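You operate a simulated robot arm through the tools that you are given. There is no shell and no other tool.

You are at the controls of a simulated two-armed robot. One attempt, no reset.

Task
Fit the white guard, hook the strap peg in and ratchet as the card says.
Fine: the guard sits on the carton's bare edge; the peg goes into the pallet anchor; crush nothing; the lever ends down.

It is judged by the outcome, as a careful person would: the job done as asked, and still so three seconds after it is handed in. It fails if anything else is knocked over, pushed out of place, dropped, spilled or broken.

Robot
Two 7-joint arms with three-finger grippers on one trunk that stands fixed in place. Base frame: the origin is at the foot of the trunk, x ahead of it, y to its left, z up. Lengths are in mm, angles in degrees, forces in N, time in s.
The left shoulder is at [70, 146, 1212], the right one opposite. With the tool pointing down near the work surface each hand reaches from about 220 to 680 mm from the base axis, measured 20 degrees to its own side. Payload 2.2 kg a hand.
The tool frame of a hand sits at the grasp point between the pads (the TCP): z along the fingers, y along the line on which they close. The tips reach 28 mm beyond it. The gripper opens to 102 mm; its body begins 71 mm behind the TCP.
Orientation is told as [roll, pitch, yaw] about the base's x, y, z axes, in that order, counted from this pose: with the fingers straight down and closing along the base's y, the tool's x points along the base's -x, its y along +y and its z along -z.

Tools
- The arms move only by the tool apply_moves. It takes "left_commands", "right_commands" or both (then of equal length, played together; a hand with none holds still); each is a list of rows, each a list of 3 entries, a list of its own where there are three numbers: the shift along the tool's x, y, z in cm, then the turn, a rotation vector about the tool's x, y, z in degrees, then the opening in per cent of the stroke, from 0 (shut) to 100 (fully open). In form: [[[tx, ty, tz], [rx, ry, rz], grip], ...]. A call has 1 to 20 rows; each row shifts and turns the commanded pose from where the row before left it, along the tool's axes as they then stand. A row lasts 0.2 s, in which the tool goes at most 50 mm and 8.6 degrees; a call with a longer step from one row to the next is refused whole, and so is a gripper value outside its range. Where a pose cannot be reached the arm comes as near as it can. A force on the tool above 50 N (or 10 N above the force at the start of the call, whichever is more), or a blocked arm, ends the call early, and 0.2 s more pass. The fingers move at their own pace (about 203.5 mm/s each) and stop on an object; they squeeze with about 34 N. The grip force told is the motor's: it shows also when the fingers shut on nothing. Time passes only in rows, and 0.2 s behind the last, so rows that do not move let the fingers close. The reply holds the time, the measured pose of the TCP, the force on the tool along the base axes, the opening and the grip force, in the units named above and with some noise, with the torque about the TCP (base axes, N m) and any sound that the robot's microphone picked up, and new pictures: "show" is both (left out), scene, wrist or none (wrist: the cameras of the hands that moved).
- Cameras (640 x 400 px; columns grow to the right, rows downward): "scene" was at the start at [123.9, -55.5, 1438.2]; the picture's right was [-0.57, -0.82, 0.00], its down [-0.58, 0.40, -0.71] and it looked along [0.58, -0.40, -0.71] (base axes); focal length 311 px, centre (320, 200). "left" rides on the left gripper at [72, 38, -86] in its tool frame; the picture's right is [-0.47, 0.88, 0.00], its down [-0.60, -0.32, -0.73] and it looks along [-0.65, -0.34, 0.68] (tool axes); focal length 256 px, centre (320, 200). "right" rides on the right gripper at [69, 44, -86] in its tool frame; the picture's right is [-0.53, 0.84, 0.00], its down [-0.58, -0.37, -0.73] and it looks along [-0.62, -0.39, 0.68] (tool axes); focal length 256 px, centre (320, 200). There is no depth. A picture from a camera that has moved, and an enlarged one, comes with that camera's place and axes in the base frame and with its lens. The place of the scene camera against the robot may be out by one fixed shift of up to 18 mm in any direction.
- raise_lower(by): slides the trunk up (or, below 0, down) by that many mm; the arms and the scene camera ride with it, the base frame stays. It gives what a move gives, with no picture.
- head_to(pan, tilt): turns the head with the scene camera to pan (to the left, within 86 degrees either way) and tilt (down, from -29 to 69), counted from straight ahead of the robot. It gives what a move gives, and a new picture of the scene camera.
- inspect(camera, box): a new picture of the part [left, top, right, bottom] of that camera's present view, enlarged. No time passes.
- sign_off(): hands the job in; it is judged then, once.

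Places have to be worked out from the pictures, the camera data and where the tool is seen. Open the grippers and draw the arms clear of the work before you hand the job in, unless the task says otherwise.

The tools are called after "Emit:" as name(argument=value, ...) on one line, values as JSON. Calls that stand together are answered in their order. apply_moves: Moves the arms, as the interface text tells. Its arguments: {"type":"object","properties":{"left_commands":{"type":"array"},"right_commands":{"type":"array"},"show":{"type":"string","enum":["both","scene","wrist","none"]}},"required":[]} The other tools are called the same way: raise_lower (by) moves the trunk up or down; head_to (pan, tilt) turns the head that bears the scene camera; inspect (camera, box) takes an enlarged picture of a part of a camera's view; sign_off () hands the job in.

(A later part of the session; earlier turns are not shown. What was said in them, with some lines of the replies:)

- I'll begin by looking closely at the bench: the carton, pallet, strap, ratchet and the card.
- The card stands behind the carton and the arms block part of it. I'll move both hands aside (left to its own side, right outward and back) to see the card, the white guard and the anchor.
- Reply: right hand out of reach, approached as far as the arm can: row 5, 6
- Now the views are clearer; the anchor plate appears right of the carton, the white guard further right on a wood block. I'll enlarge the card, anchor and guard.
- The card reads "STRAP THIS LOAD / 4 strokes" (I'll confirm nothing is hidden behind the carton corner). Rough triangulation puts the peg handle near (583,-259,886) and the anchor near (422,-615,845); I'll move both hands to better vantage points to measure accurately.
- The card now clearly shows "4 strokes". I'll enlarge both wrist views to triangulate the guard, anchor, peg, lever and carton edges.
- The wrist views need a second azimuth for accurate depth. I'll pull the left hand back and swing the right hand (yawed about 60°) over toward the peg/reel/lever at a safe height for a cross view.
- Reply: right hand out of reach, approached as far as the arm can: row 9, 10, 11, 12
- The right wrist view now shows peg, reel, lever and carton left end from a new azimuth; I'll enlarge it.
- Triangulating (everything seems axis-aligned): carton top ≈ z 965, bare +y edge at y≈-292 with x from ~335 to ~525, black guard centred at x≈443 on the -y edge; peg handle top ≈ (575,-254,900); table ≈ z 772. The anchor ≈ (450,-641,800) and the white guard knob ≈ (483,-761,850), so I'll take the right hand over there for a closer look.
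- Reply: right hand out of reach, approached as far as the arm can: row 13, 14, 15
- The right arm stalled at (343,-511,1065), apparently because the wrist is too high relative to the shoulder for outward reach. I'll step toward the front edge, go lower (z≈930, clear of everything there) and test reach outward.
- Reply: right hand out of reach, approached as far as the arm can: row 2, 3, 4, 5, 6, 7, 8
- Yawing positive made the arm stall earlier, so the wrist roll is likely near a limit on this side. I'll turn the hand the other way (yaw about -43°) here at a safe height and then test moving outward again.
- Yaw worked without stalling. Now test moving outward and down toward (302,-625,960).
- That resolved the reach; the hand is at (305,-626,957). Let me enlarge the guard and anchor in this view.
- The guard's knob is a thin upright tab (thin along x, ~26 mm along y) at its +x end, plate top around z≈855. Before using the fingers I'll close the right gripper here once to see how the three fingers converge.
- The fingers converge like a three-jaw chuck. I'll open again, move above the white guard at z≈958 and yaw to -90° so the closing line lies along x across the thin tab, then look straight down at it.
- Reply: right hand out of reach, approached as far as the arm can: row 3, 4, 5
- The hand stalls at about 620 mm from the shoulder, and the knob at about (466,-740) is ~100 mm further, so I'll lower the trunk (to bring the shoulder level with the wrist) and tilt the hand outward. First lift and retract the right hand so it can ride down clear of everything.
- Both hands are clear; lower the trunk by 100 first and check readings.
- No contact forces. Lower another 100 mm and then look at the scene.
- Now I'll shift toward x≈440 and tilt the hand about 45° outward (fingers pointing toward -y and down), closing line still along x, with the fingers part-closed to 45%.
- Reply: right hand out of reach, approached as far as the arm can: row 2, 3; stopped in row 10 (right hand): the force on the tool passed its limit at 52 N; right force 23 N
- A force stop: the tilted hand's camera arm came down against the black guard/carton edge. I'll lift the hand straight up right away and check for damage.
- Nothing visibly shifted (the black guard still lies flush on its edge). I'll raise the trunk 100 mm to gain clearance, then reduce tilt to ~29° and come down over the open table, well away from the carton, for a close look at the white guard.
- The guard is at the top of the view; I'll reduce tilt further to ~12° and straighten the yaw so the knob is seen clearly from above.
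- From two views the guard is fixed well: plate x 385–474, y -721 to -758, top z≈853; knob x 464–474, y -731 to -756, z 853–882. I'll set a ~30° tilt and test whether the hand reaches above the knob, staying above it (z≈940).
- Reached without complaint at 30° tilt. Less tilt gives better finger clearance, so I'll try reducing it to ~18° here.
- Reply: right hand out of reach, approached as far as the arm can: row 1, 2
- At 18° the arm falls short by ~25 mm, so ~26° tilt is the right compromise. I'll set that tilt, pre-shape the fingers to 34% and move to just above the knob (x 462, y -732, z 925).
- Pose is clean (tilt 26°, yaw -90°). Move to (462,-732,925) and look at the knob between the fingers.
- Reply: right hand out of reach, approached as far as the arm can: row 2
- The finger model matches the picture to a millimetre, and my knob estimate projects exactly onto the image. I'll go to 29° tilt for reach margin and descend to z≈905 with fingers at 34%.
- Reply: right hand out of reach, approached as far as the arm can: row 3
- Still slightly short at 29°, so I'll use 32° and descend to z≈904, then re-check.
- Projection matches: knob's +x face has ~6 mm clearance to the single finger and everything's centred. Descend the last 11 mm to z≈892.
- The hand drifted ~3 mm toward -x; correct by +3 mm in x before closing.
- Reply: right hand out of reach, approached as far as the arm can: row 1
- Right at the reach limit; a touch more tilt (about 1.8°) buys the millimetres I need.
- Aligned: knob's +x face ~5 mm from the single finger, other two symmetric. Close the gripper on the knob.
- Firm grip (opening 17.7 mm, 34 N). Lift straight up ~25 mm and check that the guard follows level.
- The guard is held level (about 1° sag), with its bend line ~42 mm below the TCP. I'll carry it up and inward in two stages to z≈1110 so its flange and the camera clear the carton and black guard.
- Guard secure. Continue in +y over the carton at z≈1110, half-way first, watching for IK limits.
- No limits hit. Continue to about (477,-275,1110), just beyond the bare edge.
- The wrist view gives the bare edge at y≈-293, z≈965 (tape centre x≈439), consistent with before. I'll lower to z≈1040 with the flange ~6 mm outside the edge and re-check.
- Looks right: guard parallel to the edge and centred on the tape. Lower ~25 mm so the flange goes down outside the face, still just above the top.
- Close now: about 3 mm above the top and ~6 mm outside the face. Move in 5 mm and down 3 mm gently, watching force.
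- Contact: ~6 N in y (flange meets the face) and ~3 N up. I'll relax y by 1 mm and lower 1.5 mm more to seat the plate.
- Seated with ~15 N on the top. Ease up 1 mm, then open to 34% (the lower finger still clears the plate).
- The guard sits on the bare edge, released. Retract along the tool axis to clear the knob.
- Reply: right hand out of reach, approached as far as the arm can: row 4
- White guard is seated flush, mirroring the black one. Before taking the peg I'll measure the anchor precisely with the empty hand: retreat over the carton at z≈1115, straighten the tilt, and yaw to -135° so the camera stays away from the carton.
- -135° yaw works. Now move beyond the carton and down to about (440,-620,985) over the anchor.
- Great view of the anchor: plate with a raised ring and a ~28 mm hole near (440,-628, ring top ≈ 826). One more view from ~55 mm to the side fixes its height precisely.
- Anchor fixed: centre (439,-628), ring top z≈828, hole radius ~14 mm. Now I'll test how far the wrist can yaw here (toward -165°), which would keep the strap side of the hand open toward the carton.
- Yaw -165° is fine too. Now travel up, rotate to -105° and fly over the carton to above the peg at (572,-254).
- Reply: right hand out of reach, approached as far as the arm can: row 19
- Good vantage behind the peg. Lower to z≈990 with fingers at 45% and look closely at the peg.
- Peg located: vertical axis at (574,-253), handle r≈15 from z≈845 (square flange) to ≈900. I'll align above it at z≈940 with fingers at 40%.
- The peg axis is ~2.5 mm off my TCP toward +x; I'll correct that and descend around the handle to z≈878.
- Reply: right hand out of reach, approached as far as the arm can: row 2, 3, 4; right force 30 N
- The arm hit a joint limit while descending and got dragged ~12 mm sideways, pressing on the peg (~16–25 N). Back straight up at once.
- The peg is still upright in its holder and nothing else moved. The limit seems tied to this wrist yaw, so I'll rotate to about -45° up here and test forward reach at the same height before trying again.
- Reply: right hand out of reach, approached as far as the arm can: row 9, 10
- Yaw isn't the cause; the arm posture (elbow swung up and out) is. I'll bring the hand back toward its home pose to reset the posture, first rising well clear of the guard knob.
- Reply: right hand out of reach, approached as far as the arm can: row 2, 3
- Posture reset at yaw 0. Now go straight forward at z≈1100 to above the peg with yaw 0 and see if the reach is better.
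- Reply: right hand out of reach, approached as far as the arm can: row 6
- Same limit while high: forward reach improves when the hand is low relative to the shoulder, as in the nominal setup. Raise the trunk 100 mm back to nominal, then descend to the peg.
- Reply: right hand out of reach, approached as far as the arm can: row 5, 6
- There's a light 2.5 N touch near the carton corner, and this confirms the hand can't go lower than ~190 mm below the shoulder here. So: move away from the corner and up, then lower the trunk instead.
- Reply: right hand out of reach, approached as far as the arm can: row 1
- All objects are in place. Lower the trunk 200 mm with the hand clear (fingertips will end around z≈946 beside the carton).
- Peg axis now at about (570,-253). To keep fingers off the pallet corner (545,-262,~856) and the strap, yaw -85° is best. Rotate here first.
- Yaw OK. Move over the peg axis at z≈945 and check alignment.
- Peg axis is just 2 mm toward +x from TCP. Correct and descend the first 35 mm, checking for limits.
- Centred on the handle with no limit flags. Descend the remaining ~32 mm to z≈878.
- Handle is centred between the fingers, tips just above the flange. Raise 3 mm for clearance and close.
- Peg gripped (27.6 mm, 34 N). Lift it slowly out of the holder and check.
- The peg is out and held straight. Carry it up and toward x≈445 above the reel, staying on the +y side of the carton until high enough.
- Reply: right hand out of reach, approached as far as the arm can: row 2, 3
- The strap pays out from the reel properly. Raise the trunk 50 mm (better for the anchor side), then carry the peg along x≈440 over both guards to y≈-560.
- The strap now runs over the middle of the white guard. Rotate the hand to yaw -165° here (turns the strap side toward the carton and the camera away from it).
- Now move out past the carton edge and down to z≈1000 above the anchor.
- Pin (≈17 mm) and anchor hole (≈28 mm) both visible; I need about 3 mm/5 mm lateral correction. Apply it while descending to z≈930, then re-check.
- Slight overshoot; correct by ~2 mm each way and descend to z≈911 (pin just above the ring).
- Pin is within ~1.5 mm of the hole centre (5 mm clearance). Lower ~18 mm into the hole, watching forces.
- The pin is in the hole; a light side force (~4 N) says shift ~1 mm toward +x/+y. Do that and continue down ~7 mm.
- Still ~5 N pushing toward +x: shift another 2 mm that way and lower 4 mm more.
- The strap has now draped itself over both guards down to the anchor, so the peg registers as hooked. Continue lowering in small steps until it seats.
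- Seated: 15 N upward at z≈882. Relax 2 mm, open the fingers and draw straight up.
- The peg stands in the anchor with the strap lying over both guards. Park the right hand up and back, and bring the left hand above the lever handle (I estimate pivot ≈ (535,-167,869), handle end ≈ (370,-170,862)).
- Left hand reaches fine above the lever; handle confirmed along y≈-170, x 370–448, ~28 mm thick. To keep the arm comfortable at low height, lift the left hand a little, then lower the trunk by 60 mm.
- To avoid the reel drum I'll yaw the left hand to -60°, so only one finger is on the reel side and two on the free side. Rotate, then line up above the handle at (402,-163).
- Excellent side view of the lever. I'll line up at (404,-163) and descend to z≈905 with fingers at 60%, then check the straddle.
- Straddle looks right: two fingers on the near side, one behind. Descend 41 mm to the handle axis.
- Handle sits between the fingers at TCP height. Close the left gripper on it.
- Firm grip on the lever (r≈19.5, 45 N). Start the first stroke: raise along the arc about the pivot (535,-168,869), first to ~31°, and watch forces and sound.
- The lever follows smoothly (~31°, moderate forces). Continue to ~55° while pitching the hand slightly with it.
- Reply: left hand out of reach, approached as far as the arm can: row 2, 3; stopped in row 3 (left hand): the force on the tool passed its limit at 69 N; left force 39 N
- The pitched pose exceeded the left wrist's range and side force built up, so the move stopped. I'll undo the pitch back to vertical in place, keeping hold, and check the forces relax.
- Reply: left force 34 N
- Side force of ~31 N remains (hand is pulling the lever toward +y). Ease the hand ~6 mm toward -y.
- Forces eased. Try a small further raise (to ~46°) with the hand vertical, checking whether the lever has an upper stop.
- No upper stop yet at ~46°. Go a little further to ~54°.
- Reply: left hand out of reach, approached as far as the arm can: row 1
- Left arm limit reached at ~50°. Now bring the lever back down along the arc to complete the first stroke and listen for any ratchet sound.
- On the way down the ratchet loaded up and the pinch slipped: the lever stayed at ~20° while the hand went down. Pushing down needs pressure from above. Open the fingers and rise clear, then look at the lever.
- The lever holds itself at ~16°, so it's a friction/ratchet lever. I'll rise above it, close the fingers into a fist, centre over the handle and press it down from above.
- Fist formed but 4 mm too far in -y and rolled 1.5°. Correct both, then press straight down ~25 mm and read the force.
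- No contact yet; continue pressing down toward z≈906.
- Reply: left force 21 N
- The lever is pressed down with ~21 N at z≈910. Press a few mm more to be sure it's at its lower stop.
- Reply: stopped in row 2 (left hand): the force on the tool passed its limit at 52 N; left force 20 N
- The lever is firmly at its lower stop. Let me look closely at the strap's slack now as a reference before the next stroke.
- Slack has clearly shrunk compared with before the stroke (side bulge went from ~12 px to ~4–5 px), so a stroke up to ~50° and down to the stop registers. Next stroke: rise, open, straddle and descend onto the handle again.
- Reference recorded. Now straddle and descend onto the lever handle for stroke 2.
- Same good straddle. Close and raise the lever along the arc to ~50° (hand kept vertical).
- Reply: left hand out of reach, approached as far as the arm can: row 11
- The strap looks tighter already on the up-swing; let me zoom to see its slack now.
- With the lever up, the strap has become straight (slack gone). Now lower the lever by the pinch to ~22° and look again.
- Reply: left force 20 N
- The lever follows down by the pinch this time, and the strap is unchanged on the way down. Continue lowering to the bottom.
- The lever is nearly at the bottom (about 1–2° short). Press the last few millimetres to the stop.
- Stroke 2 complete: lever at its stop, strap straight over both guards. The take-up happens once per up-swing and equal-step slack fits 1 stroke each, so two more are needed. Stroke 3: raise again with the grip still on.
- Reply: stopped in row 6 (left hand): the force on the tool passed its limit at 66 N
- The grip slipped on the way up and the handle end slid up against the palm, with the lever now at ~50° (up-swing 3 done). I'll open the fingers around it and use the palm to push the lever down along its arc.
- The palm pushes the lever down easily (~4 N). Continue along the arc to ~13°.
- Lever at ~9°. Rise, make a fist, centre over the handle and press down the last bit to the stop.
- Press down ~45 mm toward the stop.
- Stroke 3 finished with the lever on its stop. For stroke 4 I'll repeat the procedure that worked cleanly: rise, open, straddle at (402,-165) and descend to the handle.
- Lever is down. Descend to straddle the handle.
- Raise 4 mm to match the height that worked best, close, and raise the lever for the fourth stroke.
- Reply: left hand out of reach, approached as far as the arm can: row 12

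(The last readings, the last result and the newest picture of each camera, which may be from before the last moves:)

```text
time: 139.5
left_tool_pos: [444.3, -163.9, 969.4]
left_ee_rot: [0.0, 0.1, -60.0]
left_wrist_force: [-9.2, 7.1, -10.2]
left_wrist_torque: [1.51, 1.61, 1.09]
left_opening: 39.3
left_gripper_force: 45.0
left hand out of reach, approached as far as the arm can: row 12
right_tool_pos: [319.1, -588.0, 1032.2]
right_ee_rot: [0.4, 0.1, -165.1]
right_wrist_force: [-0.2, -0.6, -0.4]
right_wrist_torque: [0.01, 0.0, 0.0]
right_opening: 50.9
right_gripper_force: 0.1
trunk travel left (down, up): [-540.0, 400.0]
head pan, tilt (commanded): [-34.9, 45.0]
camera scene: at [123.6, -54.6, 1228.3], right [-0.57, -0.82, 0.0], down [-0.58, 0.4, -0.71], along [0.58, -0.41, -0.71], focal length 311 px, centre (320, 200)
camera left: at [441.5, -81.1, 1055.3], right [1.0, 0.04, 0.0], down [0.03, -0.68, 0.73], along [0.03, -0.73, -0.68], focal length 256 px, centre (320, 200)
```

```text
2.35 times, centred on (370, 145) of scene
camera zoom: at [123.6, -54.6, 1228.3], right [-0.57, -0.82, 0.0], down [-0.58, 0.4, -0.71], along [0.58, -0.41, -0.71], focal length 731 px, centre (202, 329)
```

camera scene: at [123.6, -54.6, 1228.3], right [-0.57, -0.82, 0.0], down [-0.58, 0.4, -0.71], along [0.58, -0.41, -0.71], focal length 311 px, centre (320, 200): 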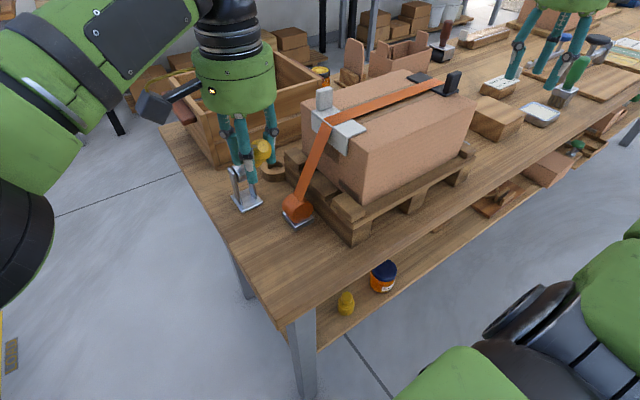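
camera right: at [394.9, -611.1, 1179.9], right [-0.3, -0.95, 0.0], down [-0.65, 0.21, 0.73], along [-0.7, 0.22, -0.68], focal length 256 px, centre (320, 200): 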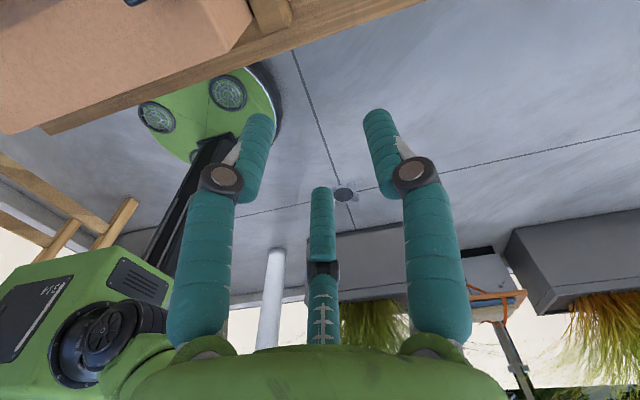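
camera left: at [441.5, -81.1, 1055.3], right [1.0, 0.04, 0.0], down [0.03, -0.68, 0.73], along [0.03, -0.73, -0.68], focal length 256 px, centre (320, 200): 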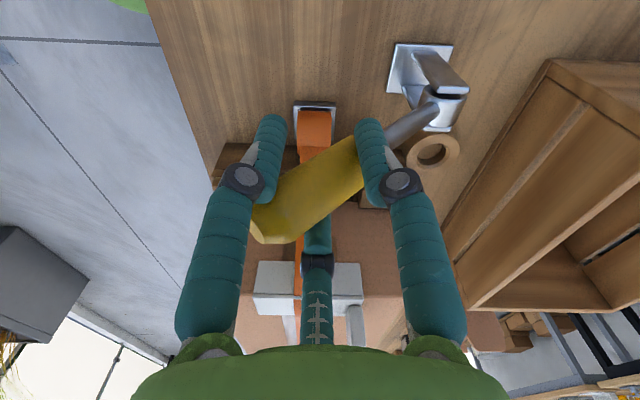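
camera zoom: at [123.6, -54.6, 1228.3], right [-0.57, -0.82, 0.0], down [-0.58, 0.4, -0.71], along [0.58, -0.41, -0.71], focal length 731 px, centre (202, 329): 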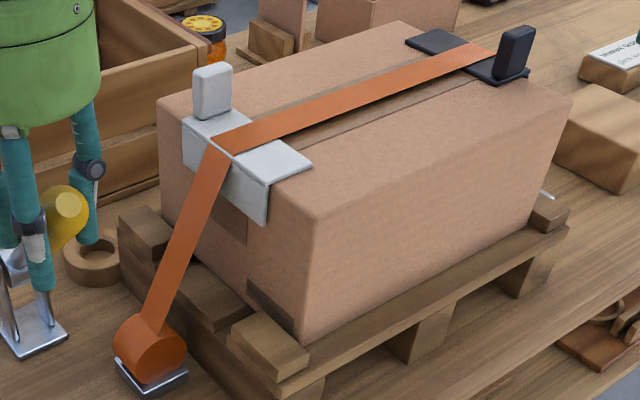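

Clean up-swing to ~47°, carton fine. Now lower it the same way to the bottom.

Emit:
apply_moves(left_commands=[[[0.71, -1.23, 1.7], [0, 0, 0], 0], [[0.525, -0.91, 1.65], [0, 0, 0], 0], [[0.41, -0.71, 1.68], [0, 0, 0], 0], [[0.24, -0.42, 1.94], [0, 0, 0], 0], [[0.165, -0.29, 1.84], [0, 0, 0], 0], [[0.035, -0.06, 1.6], [0, 0, 0], 0], [[0, 0, 0], [0, 0, 0], 0]])

```text
time: 141.1
left_tool_pos: [400.5, -162.9, 866.0]
left_ee_rot: [-0.1, -0.3, -60.0]
left_wrist_force: [8.2, 14.1, 22.3]
left_wrist_torque: [-0.22, -0.19, 0.41]
left_opening: 38.9
left_gripper_force: 44.4
right_tool_pos: [318.4, -584.8, 1034.7]
right_ee_rot: [0.5, 0.1, -165.1]
right_wrist_force: [0.3, -0.7, -0.5]
right_wrist_torque: [0.0, 0.01, -0.01]
right_opening: 50.7
right_gripper_force: 0.1
trunk travel left (down, up): [-540.0, 400.0]
head pan, tilt (commanded): [-34.9, 45.0]
camera scene: at [123.0, -51.8, 1228.6], right [-0.57, -0.82, 0.0], down [-0.58, 0.4, -0.71], along [0.58, -0.41, -0.71], focal length 311 px, centre (320, 200)
camera left: at [398.0, -80.3, 951.3], right [1.0, 0.04, 0.0], down [0.03, -0.68, 0.73], along [0.03, -0.73, -0.68], focal length 256 px, centre (320, 200)
```

scene: 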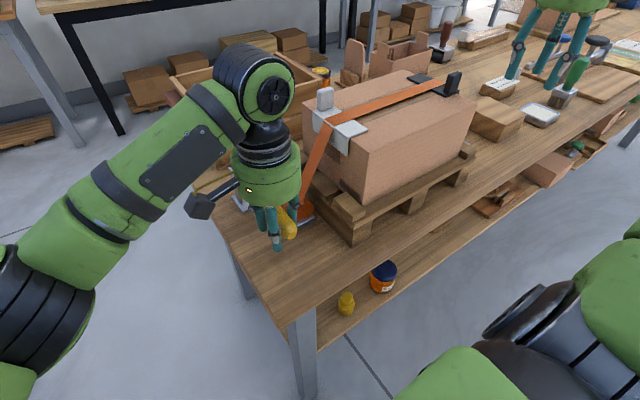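
left: 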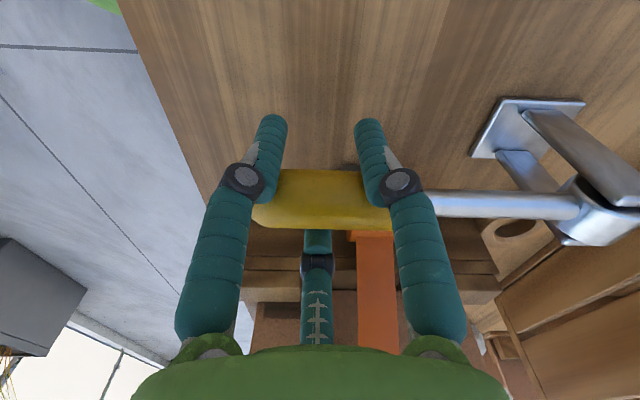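

Fourth stroke done: lever on its stop (22 N), strap taut, carton intact. Release the handle and lift the left hand straight up clear.

Emit:
apply_moves(left_commands=[[[0, 0, -0.1], [0, 0, 0], 20], [[0, 0, 0], [0, 0, 0], 45], [[0, 0, 0], [0, 0, 0], 60], [[0, 0, 0], [0, 0, 0], 60], [[0, 0, -2.0], [0, 0, 0], 60], [[0, 0, -3.5], [0, 0, 0], 60], [[0, 0, -3.5], [0, 0, 0], 60], [[0, 0, -2.0], [0, 0, 0], 60]])

Emit:
inspect(camera="left", box=[200, 20, 560, 220])

Emit:
inspect(camera="scene", box=[200, 60, 480, 260])

```text
time: 142.9
left_tool_pos: [401.3, -165.7, 975.6]
left_ee_rot: [0.1, -0.1, -60.0]
left_wrist_force: [-0.6, -0.4, -0.1]
left_wrist_torque: [0.01, -0.09, 0.0]
left_opening: 61.3
left_gripper_force: 0.1
right_tool_pos: [318.4, -588.4, 1031.7]
right_ee_rot: [0.2, -0.1, -165.2]
right_wrist_force: [0.6, -0.4, 0.0]
right_wrist_torque: [0.0, -0.03, 0.02]
right_opening: 51.1
right_gripper_force: 0.0
trunk travel left (down, up): [-540.0, 400.0]
head pan, tilt (commanded): [-34.9, 45.0]
camera scene: at [123.5, -55.3, 1228.2], right [-0.57, -0.82, 0.0], down [-0.58, 0.4, -0.71], along [0.58, -0.4, -0.71], focal length 311 px, centre (320, 200)
camera left: at [397.7, -84.1, 1060.4], right [1.0, 0.04, 0.0], down [0.03, -0.68, 0.73], along [0.03, -0.73, -0.68], focal length 256 px, centre (320, 200)
```

scene: 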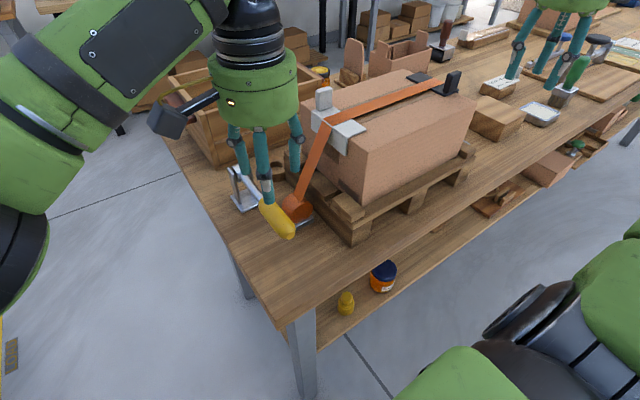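
left: 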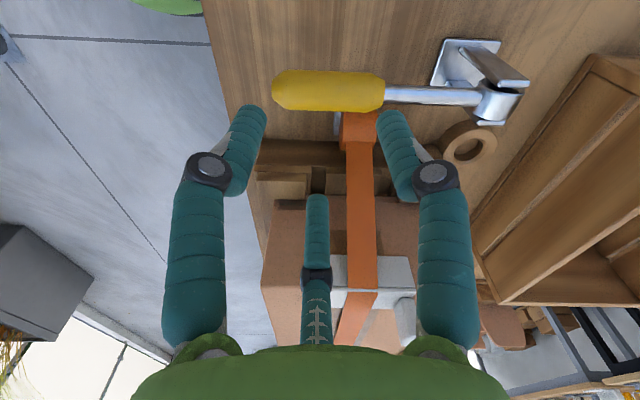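

```text
1.78 times, centred on (380, 120) of left
camera zoom: at [397.7, -84.1, 1060.4], right [1.0, 0.04, 0.0], down [0.03, -0.68, 0.73], along [0.03, -0.73, -0.68], focal length 455 px, centre (213, 342)
```

zoom: 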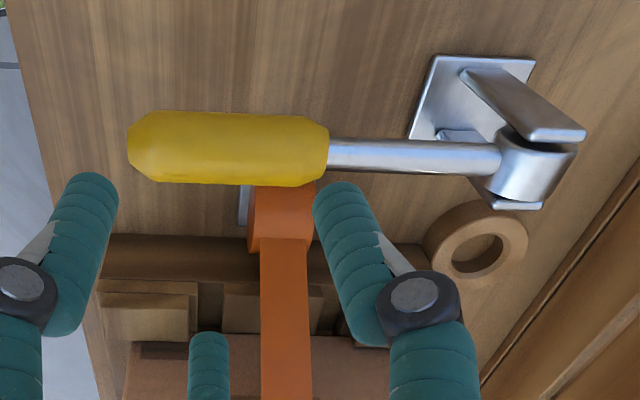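

```text
2.00 times, centred on (340, 160) of scene
camera zoom: at [123.5, -55.3, 1228.2], right [-0.57, -0.82, 0.0], down [-0.58, 0.4, -0.71], along [0.58, -0.4, -0.71], focal length 622 px, centre (280, 280)
```

zoom: 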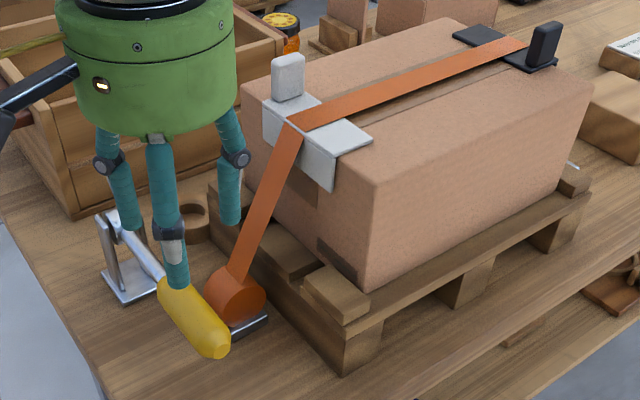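

Lever rests down, strap taut. Retract the left hand away, and use the right hand's camera for a final check of the peg in the anchor from above.

Emit:
apply_moves(left_commands=[[[0, 0, -2.0], [0, 0, 0], 60], [[3.26, 1.88, -1.0], [0, 0, 0], 60], [[3.26, 1.88, -1.0], [0, 0, 0], 60], [[3.26, 1.88, -1.0], [0, 0, 0], 60], [[3.26, 1.88, -1.0], [0, 0, 0], 60], [[3.26, 1.88, -1.0], [0, 0, 0], 60], [[3.26, 1.88, -1.0], [0, 0, 0], 60]], right_commands=[[[0, 0, -1.0], [0, 0, 0], 50], [[2.71, 1.67, -0.2], [0, 0, 0], 50], [[2.71, 1.67, -0.2], [0, 0, 0], 50], [[2.71, 1.67, -0.2], [0, 0, 0], 50], [[2.71, 1.67, -0.2], [0, 0, 0], 50], [[0, 0, 0], [0, 0, 0], 50], [[0, 0, 0], [0, 0, 0], 50]])

Emit:
inspect(camera="right", box=[160, 0, 440, 180])

Emit:
inspect(camera="scene", box=[180, 60, 480, 260])

```text
time: 144.5
left_tool_pos: [406.1, 64.7, 1053.9]
left_ee_rot: [-0.1, 0.0, -60.0]
left_wrist_force: [-0.2, 1.1, 0.3]
left_wrist_torque: [-0.04, 0.01, 0.0]
left_opening: 61.0
left_gripper_force: 0.0
right_tool_pos: [419.5, -604.4, 1043.8]
right_ee_rot: [0.2, 0.0, -165.2]
right_wrist_force: [-0.2, 0.6, 0.2]
right_wrist_torque: [-0.06, 0.0, 0.02]
right_opening: 51.1
right_gripper_force: 0.2
right hand out of reach, approached as far as the arm can: row 4, 5
trunk travel left (down, up): [-540.0, 400.0]
head pan, tilt (commanded): [-34.9, 45.0]
camera scene: at [123.8, -53.9, 1228.2], right [-0.57, -0.82, 0.0], down [-0.58, 0.4, -0.71], along [0.58, -0.41, -0.71], focal length 311 px, centre (320, 200)
camera right: at [496.2, -628.1, 1130.8], right [-0.3, -0.95, 0.0], down [-0.65, 0.21, 0.73], along [-0.7, 0.22, -0.69], focal length 256 px, centre (320, 200)
camera left: at [403.2, 145.9, 1139.9], right [1.0, 0.04, 0.0], down [0.03, -0.68, 0.73], along [0.03, -0.73, -0.68], focal length 256 px, centre (320, 200)
```

scene: 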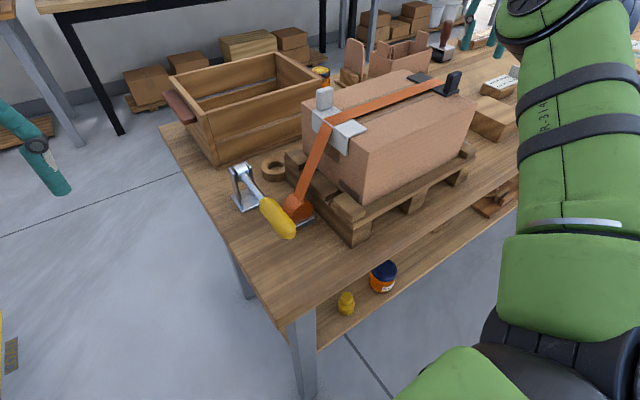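
right: 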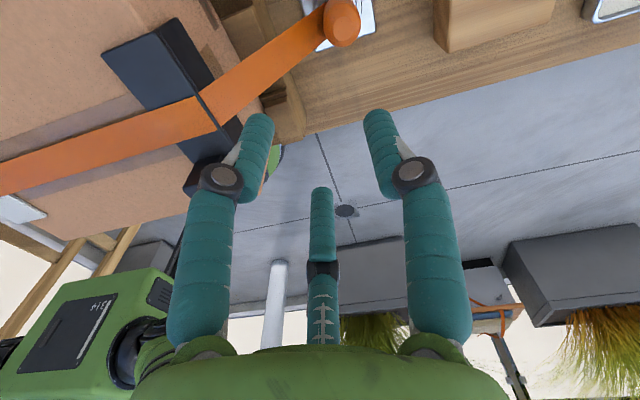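
left: 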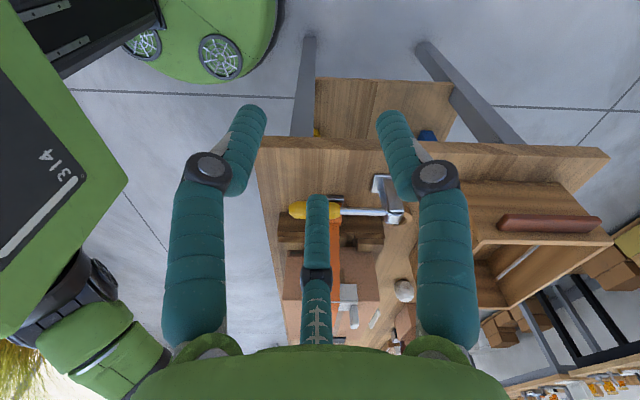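

```text
2.22 times, centred on (300, 90) of right
camera zoom: at [496.2, -628.1, 1130.8], right [-0.3, -0.95, 0.0], down [-0.65, 0.21, 0.73], along [-0.7, 0.22, -0.69], focal length 569 px, centre (364, 444)
```

zoom: 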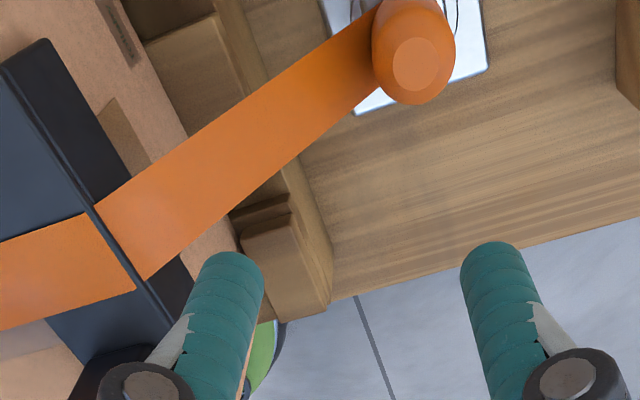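

```text
2.00 times, centred on (330, 160) of scene
camera zoom: at [123.8, -53.9, 1228.2], right [-0.57, -0.82, 0.0], down [-0.58, 0.4, -0.71], along [0.58, -0.41, -0.71], focal length 622 px, centre (300, 280)
```

zoom: 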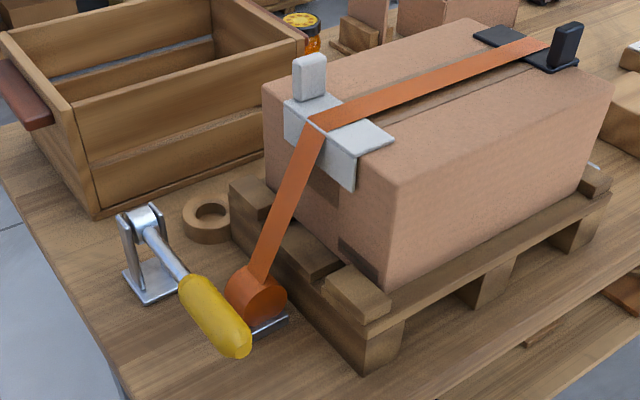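

Everything is in order: strap taut across both guards, peg upright in the anchor, lever down, carton uncrushed. Draw the right hand clear toward the robot side of the table, and open both grippers.

Emit:
apply_moves(right_commands=[[[-3.87, -1.02, 0], [0, 0, 0], 60], [[-3.87, -1.02, 0], [0, 0, 0], 80], [[-3.87, -1.02, 0], [0, 0, 0], 100], [[-0.68, -3.28, -3.0], [0, 0, 0], 100], [[-0.68, -3.28, -3.0], [0, 0, 0], 100], [[0, 0, 0], [0, 0, 0], 100]], left_commands=[[[0, 0, 0], [0, 0, 0], 100], [[0, 0, 0], [0, 0, 0], 100], [[0, 0, 0], [0, 0, 0], 100], [[0, 0, 0], [0, 0, 0], 100], [[0, 0, 0], [0, 0, 0], 100], [[0, 0, 0], [0, 0, 0], 100]], show="scene")

Emit:
inspect(camera="scene", box=[280, 50, 560, 250])

Emit:
inspect(camera="scene", box=[200, 130, 340, 260])

```text
time: 145.9
left_tool_pos: [407.2, 61.4, 1055.2]
left_ee_rot: [0.0, 0.1, -60.1]
left_wrist_force: [0.0, -0.5, 0.3]
left_wrist_torque: [0.0, -0.01, -0.02]
left_opening: 102.0
left_gripper_force: 0.1
right_tool_pos: [344.8, -576.2, 1108.7]
right_ee_rot: [0.2, 0.0, -165.2]
right_wrist_force: [-0.3, -0.9, -0.3]
right_wrist_torque: [0.0, 0.04, 0.01]
right_opening: 102.1
right_gripper_force: 0.0
right hand out of reach, approached as far as the arm can: row 1, 2, 3
trunk travel left (down, up): [-540.0, 400.0]
head pan, tilt (commanded): [-34.9, 45.0]
camera scene: at [124.0, -56.4, 1228.1], right [-0.57, -0.82, 0.0], down [-0.58, 0.41, -0.71], along [0.58, -0.4, -0.71], focal length 311 px, centre (320, 200)
```

scene: 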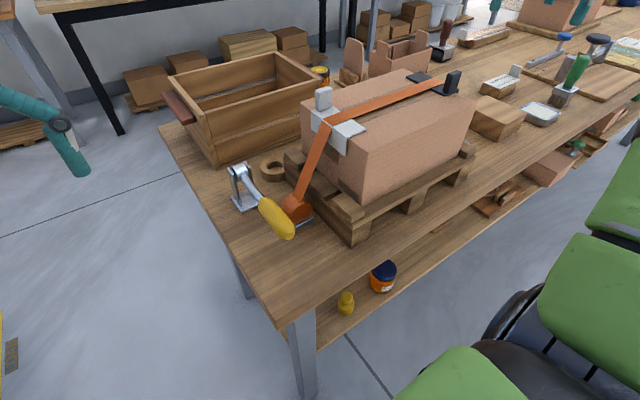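

```text
2.00 times, centred on (420, 150) of scene
camera zoom: at [124.0, -56.4, 1228.1], right [-0.57, -0.82, 0.0], down [-0.58, 0.41, -0.71], along [0.58, -0.4, -0.71], focal length 622 px, centre (120, 300)
```

zoom: 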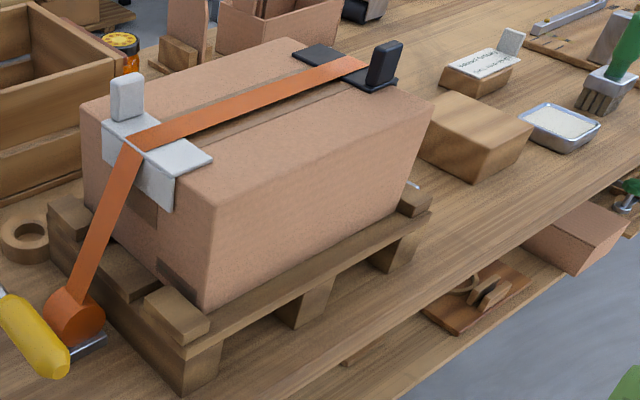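

```text
3.08 times, centred on (270, 195) of scene
camera zoom: at [124.0, -56.4, 1228.1], right [-0.57, -0.82, 0.0], down [-0.58, 0.41, -0.71], along [0.58, -0.4, -0.71], focal length 956 px, centre (474, 215)
```

zoom: 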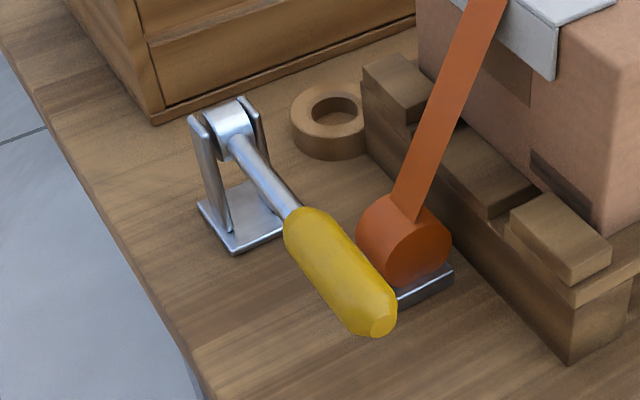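

All objects are where they should be. One more retreat of the right hand (unwinding its yaw and moving back) so it is well clear before handing in.

Emit:
apply_moves(right_commands=[[[0, 0, -0.5], [0, 0, -8.3], 100], [[0, 0, -0.5], [0, 0, -8.3], 100], [[0, 0, -0.5], [0, 0, -8.3], 100], [[0, 0, -0.5], [0, 0, -8.3], 100], [[0, 0, -0.5], [0, 0, -8.3], 100], [[0, 0, -0.5], [0, 0, -8.3], 100], [[0, 0, -0.5], [0, 0, -8.3], 100], [[0, 0, -0.5], [0, 0, -8.3], 100], [[0, 0, 0], [0, 0, -8.3], 100], [[1.0, -4.0, 0], [0, 0, 0], 100], [[1.0, -4.0, 0], [0, 0, 0], 100], [[0, 0, 0], [0, 0, 0], 100]], show="both")

```text
time: 148.5
left_tool_pos: [405.9, 61.7, 1053.7]
left_ee_rot: [0.0, 0.0, -60.0]
left_wrist_force: [0.9, -0.7, -1.0]
left_wrist_torque: [-0.04, 0.06, -0.02]
left_opening: 101.9
left_gripper_force: 0.0
right_tool_pos: [252.4, -570.4, 1135.1]
right_ee_rot: [0.1, -0.2, -90.4]
right_wrist_force: [-0.6, -0.2, -0.2]
right_wrist_torque: [-0.02, 0.01, 0.01]
right_opening: 102.2
right_gripper_force: 0.0
right hand out of reach, approached as far as the arm can: row 9
trunk travel left (down, up): [-540.0, 400.0]
head pan, tilt (commanded): [-34.9, 45.0]
camera scene: at [124.8, -55.3, 1228.1], right [-0.57, -0.82, 0.0], down [-0.58, 0.4, -0.71], along [0.58, -0.4, -0.71], focal length 311 px, centre (320, 200)
camera right: at [295.5, -501.1, 1221.0], right [0.84, -0.54, 0.0], down [-0.37, -0.57, 0.73], along [-0.39, -0.62, -0.68], focal length 256 px, centre (320, 200)
```

scene: 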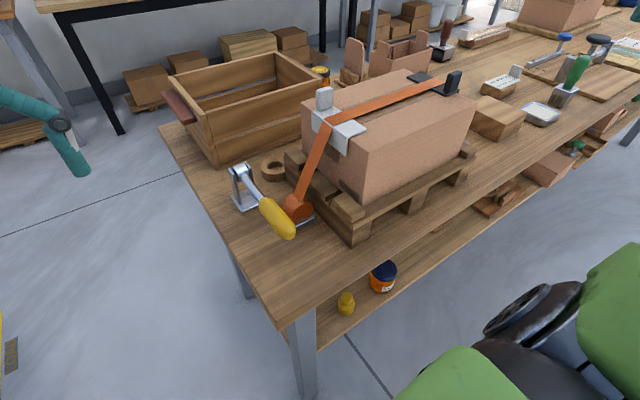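
right: 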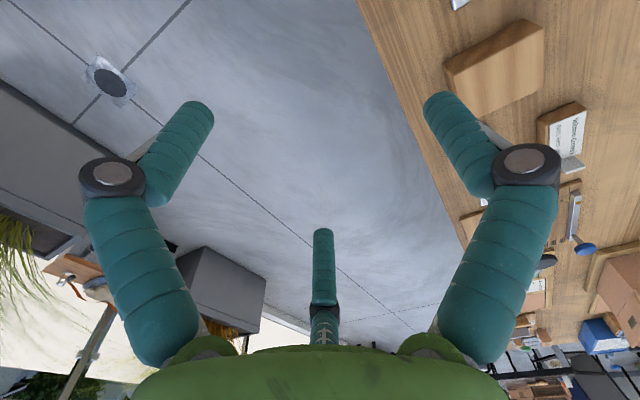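

Both hands are open and well clear. White guard on the bare edge, peg in the pallet anchor with the strap taut over both guards, four full lever strokes done, lever resting down, and nothing else disturbed, so I hand the job in.

Emit:
sign_off()

```text
The job is handed in.
```

The load is strapped and handed in. The one thing I can't prove is the stroke count: I made four full lever strokes, as the card says, but no ratchet click was ever reported. I judged the count from the strap instead, which lost about a third of its slack after stroke 1 and was straight on stroke 2. Strokes 3 and 4 showed no visible change.

- **Guard:** the white guard sits flush on the carton's bare edge, opposite the black one.
- **Peg:** it stands in the pallet anchor, with the strap running over both guards.
- **Lever:** it rests down on its stop.
- **Carton:** it shows no crushing.
- **Arms:** both grippers are open and clear of the work.

A few things went wrong along the way, with nothing left visibly out of place:

- **Black guard and carton edge:** while tilting, the right hand pressed on that edge and hit the 50 N force limit (52 N). The black guard still lies flush.
- **Peg in its holder:** the first try at gripping it dragged it a few millimetres sideways with up to about 25 N. It stayed upright.
- **Lever:** the grip slipped twice, and two moves stopped on force (69 N and 66 N). In both cases I finished the stroke by pressing the lever down from above.
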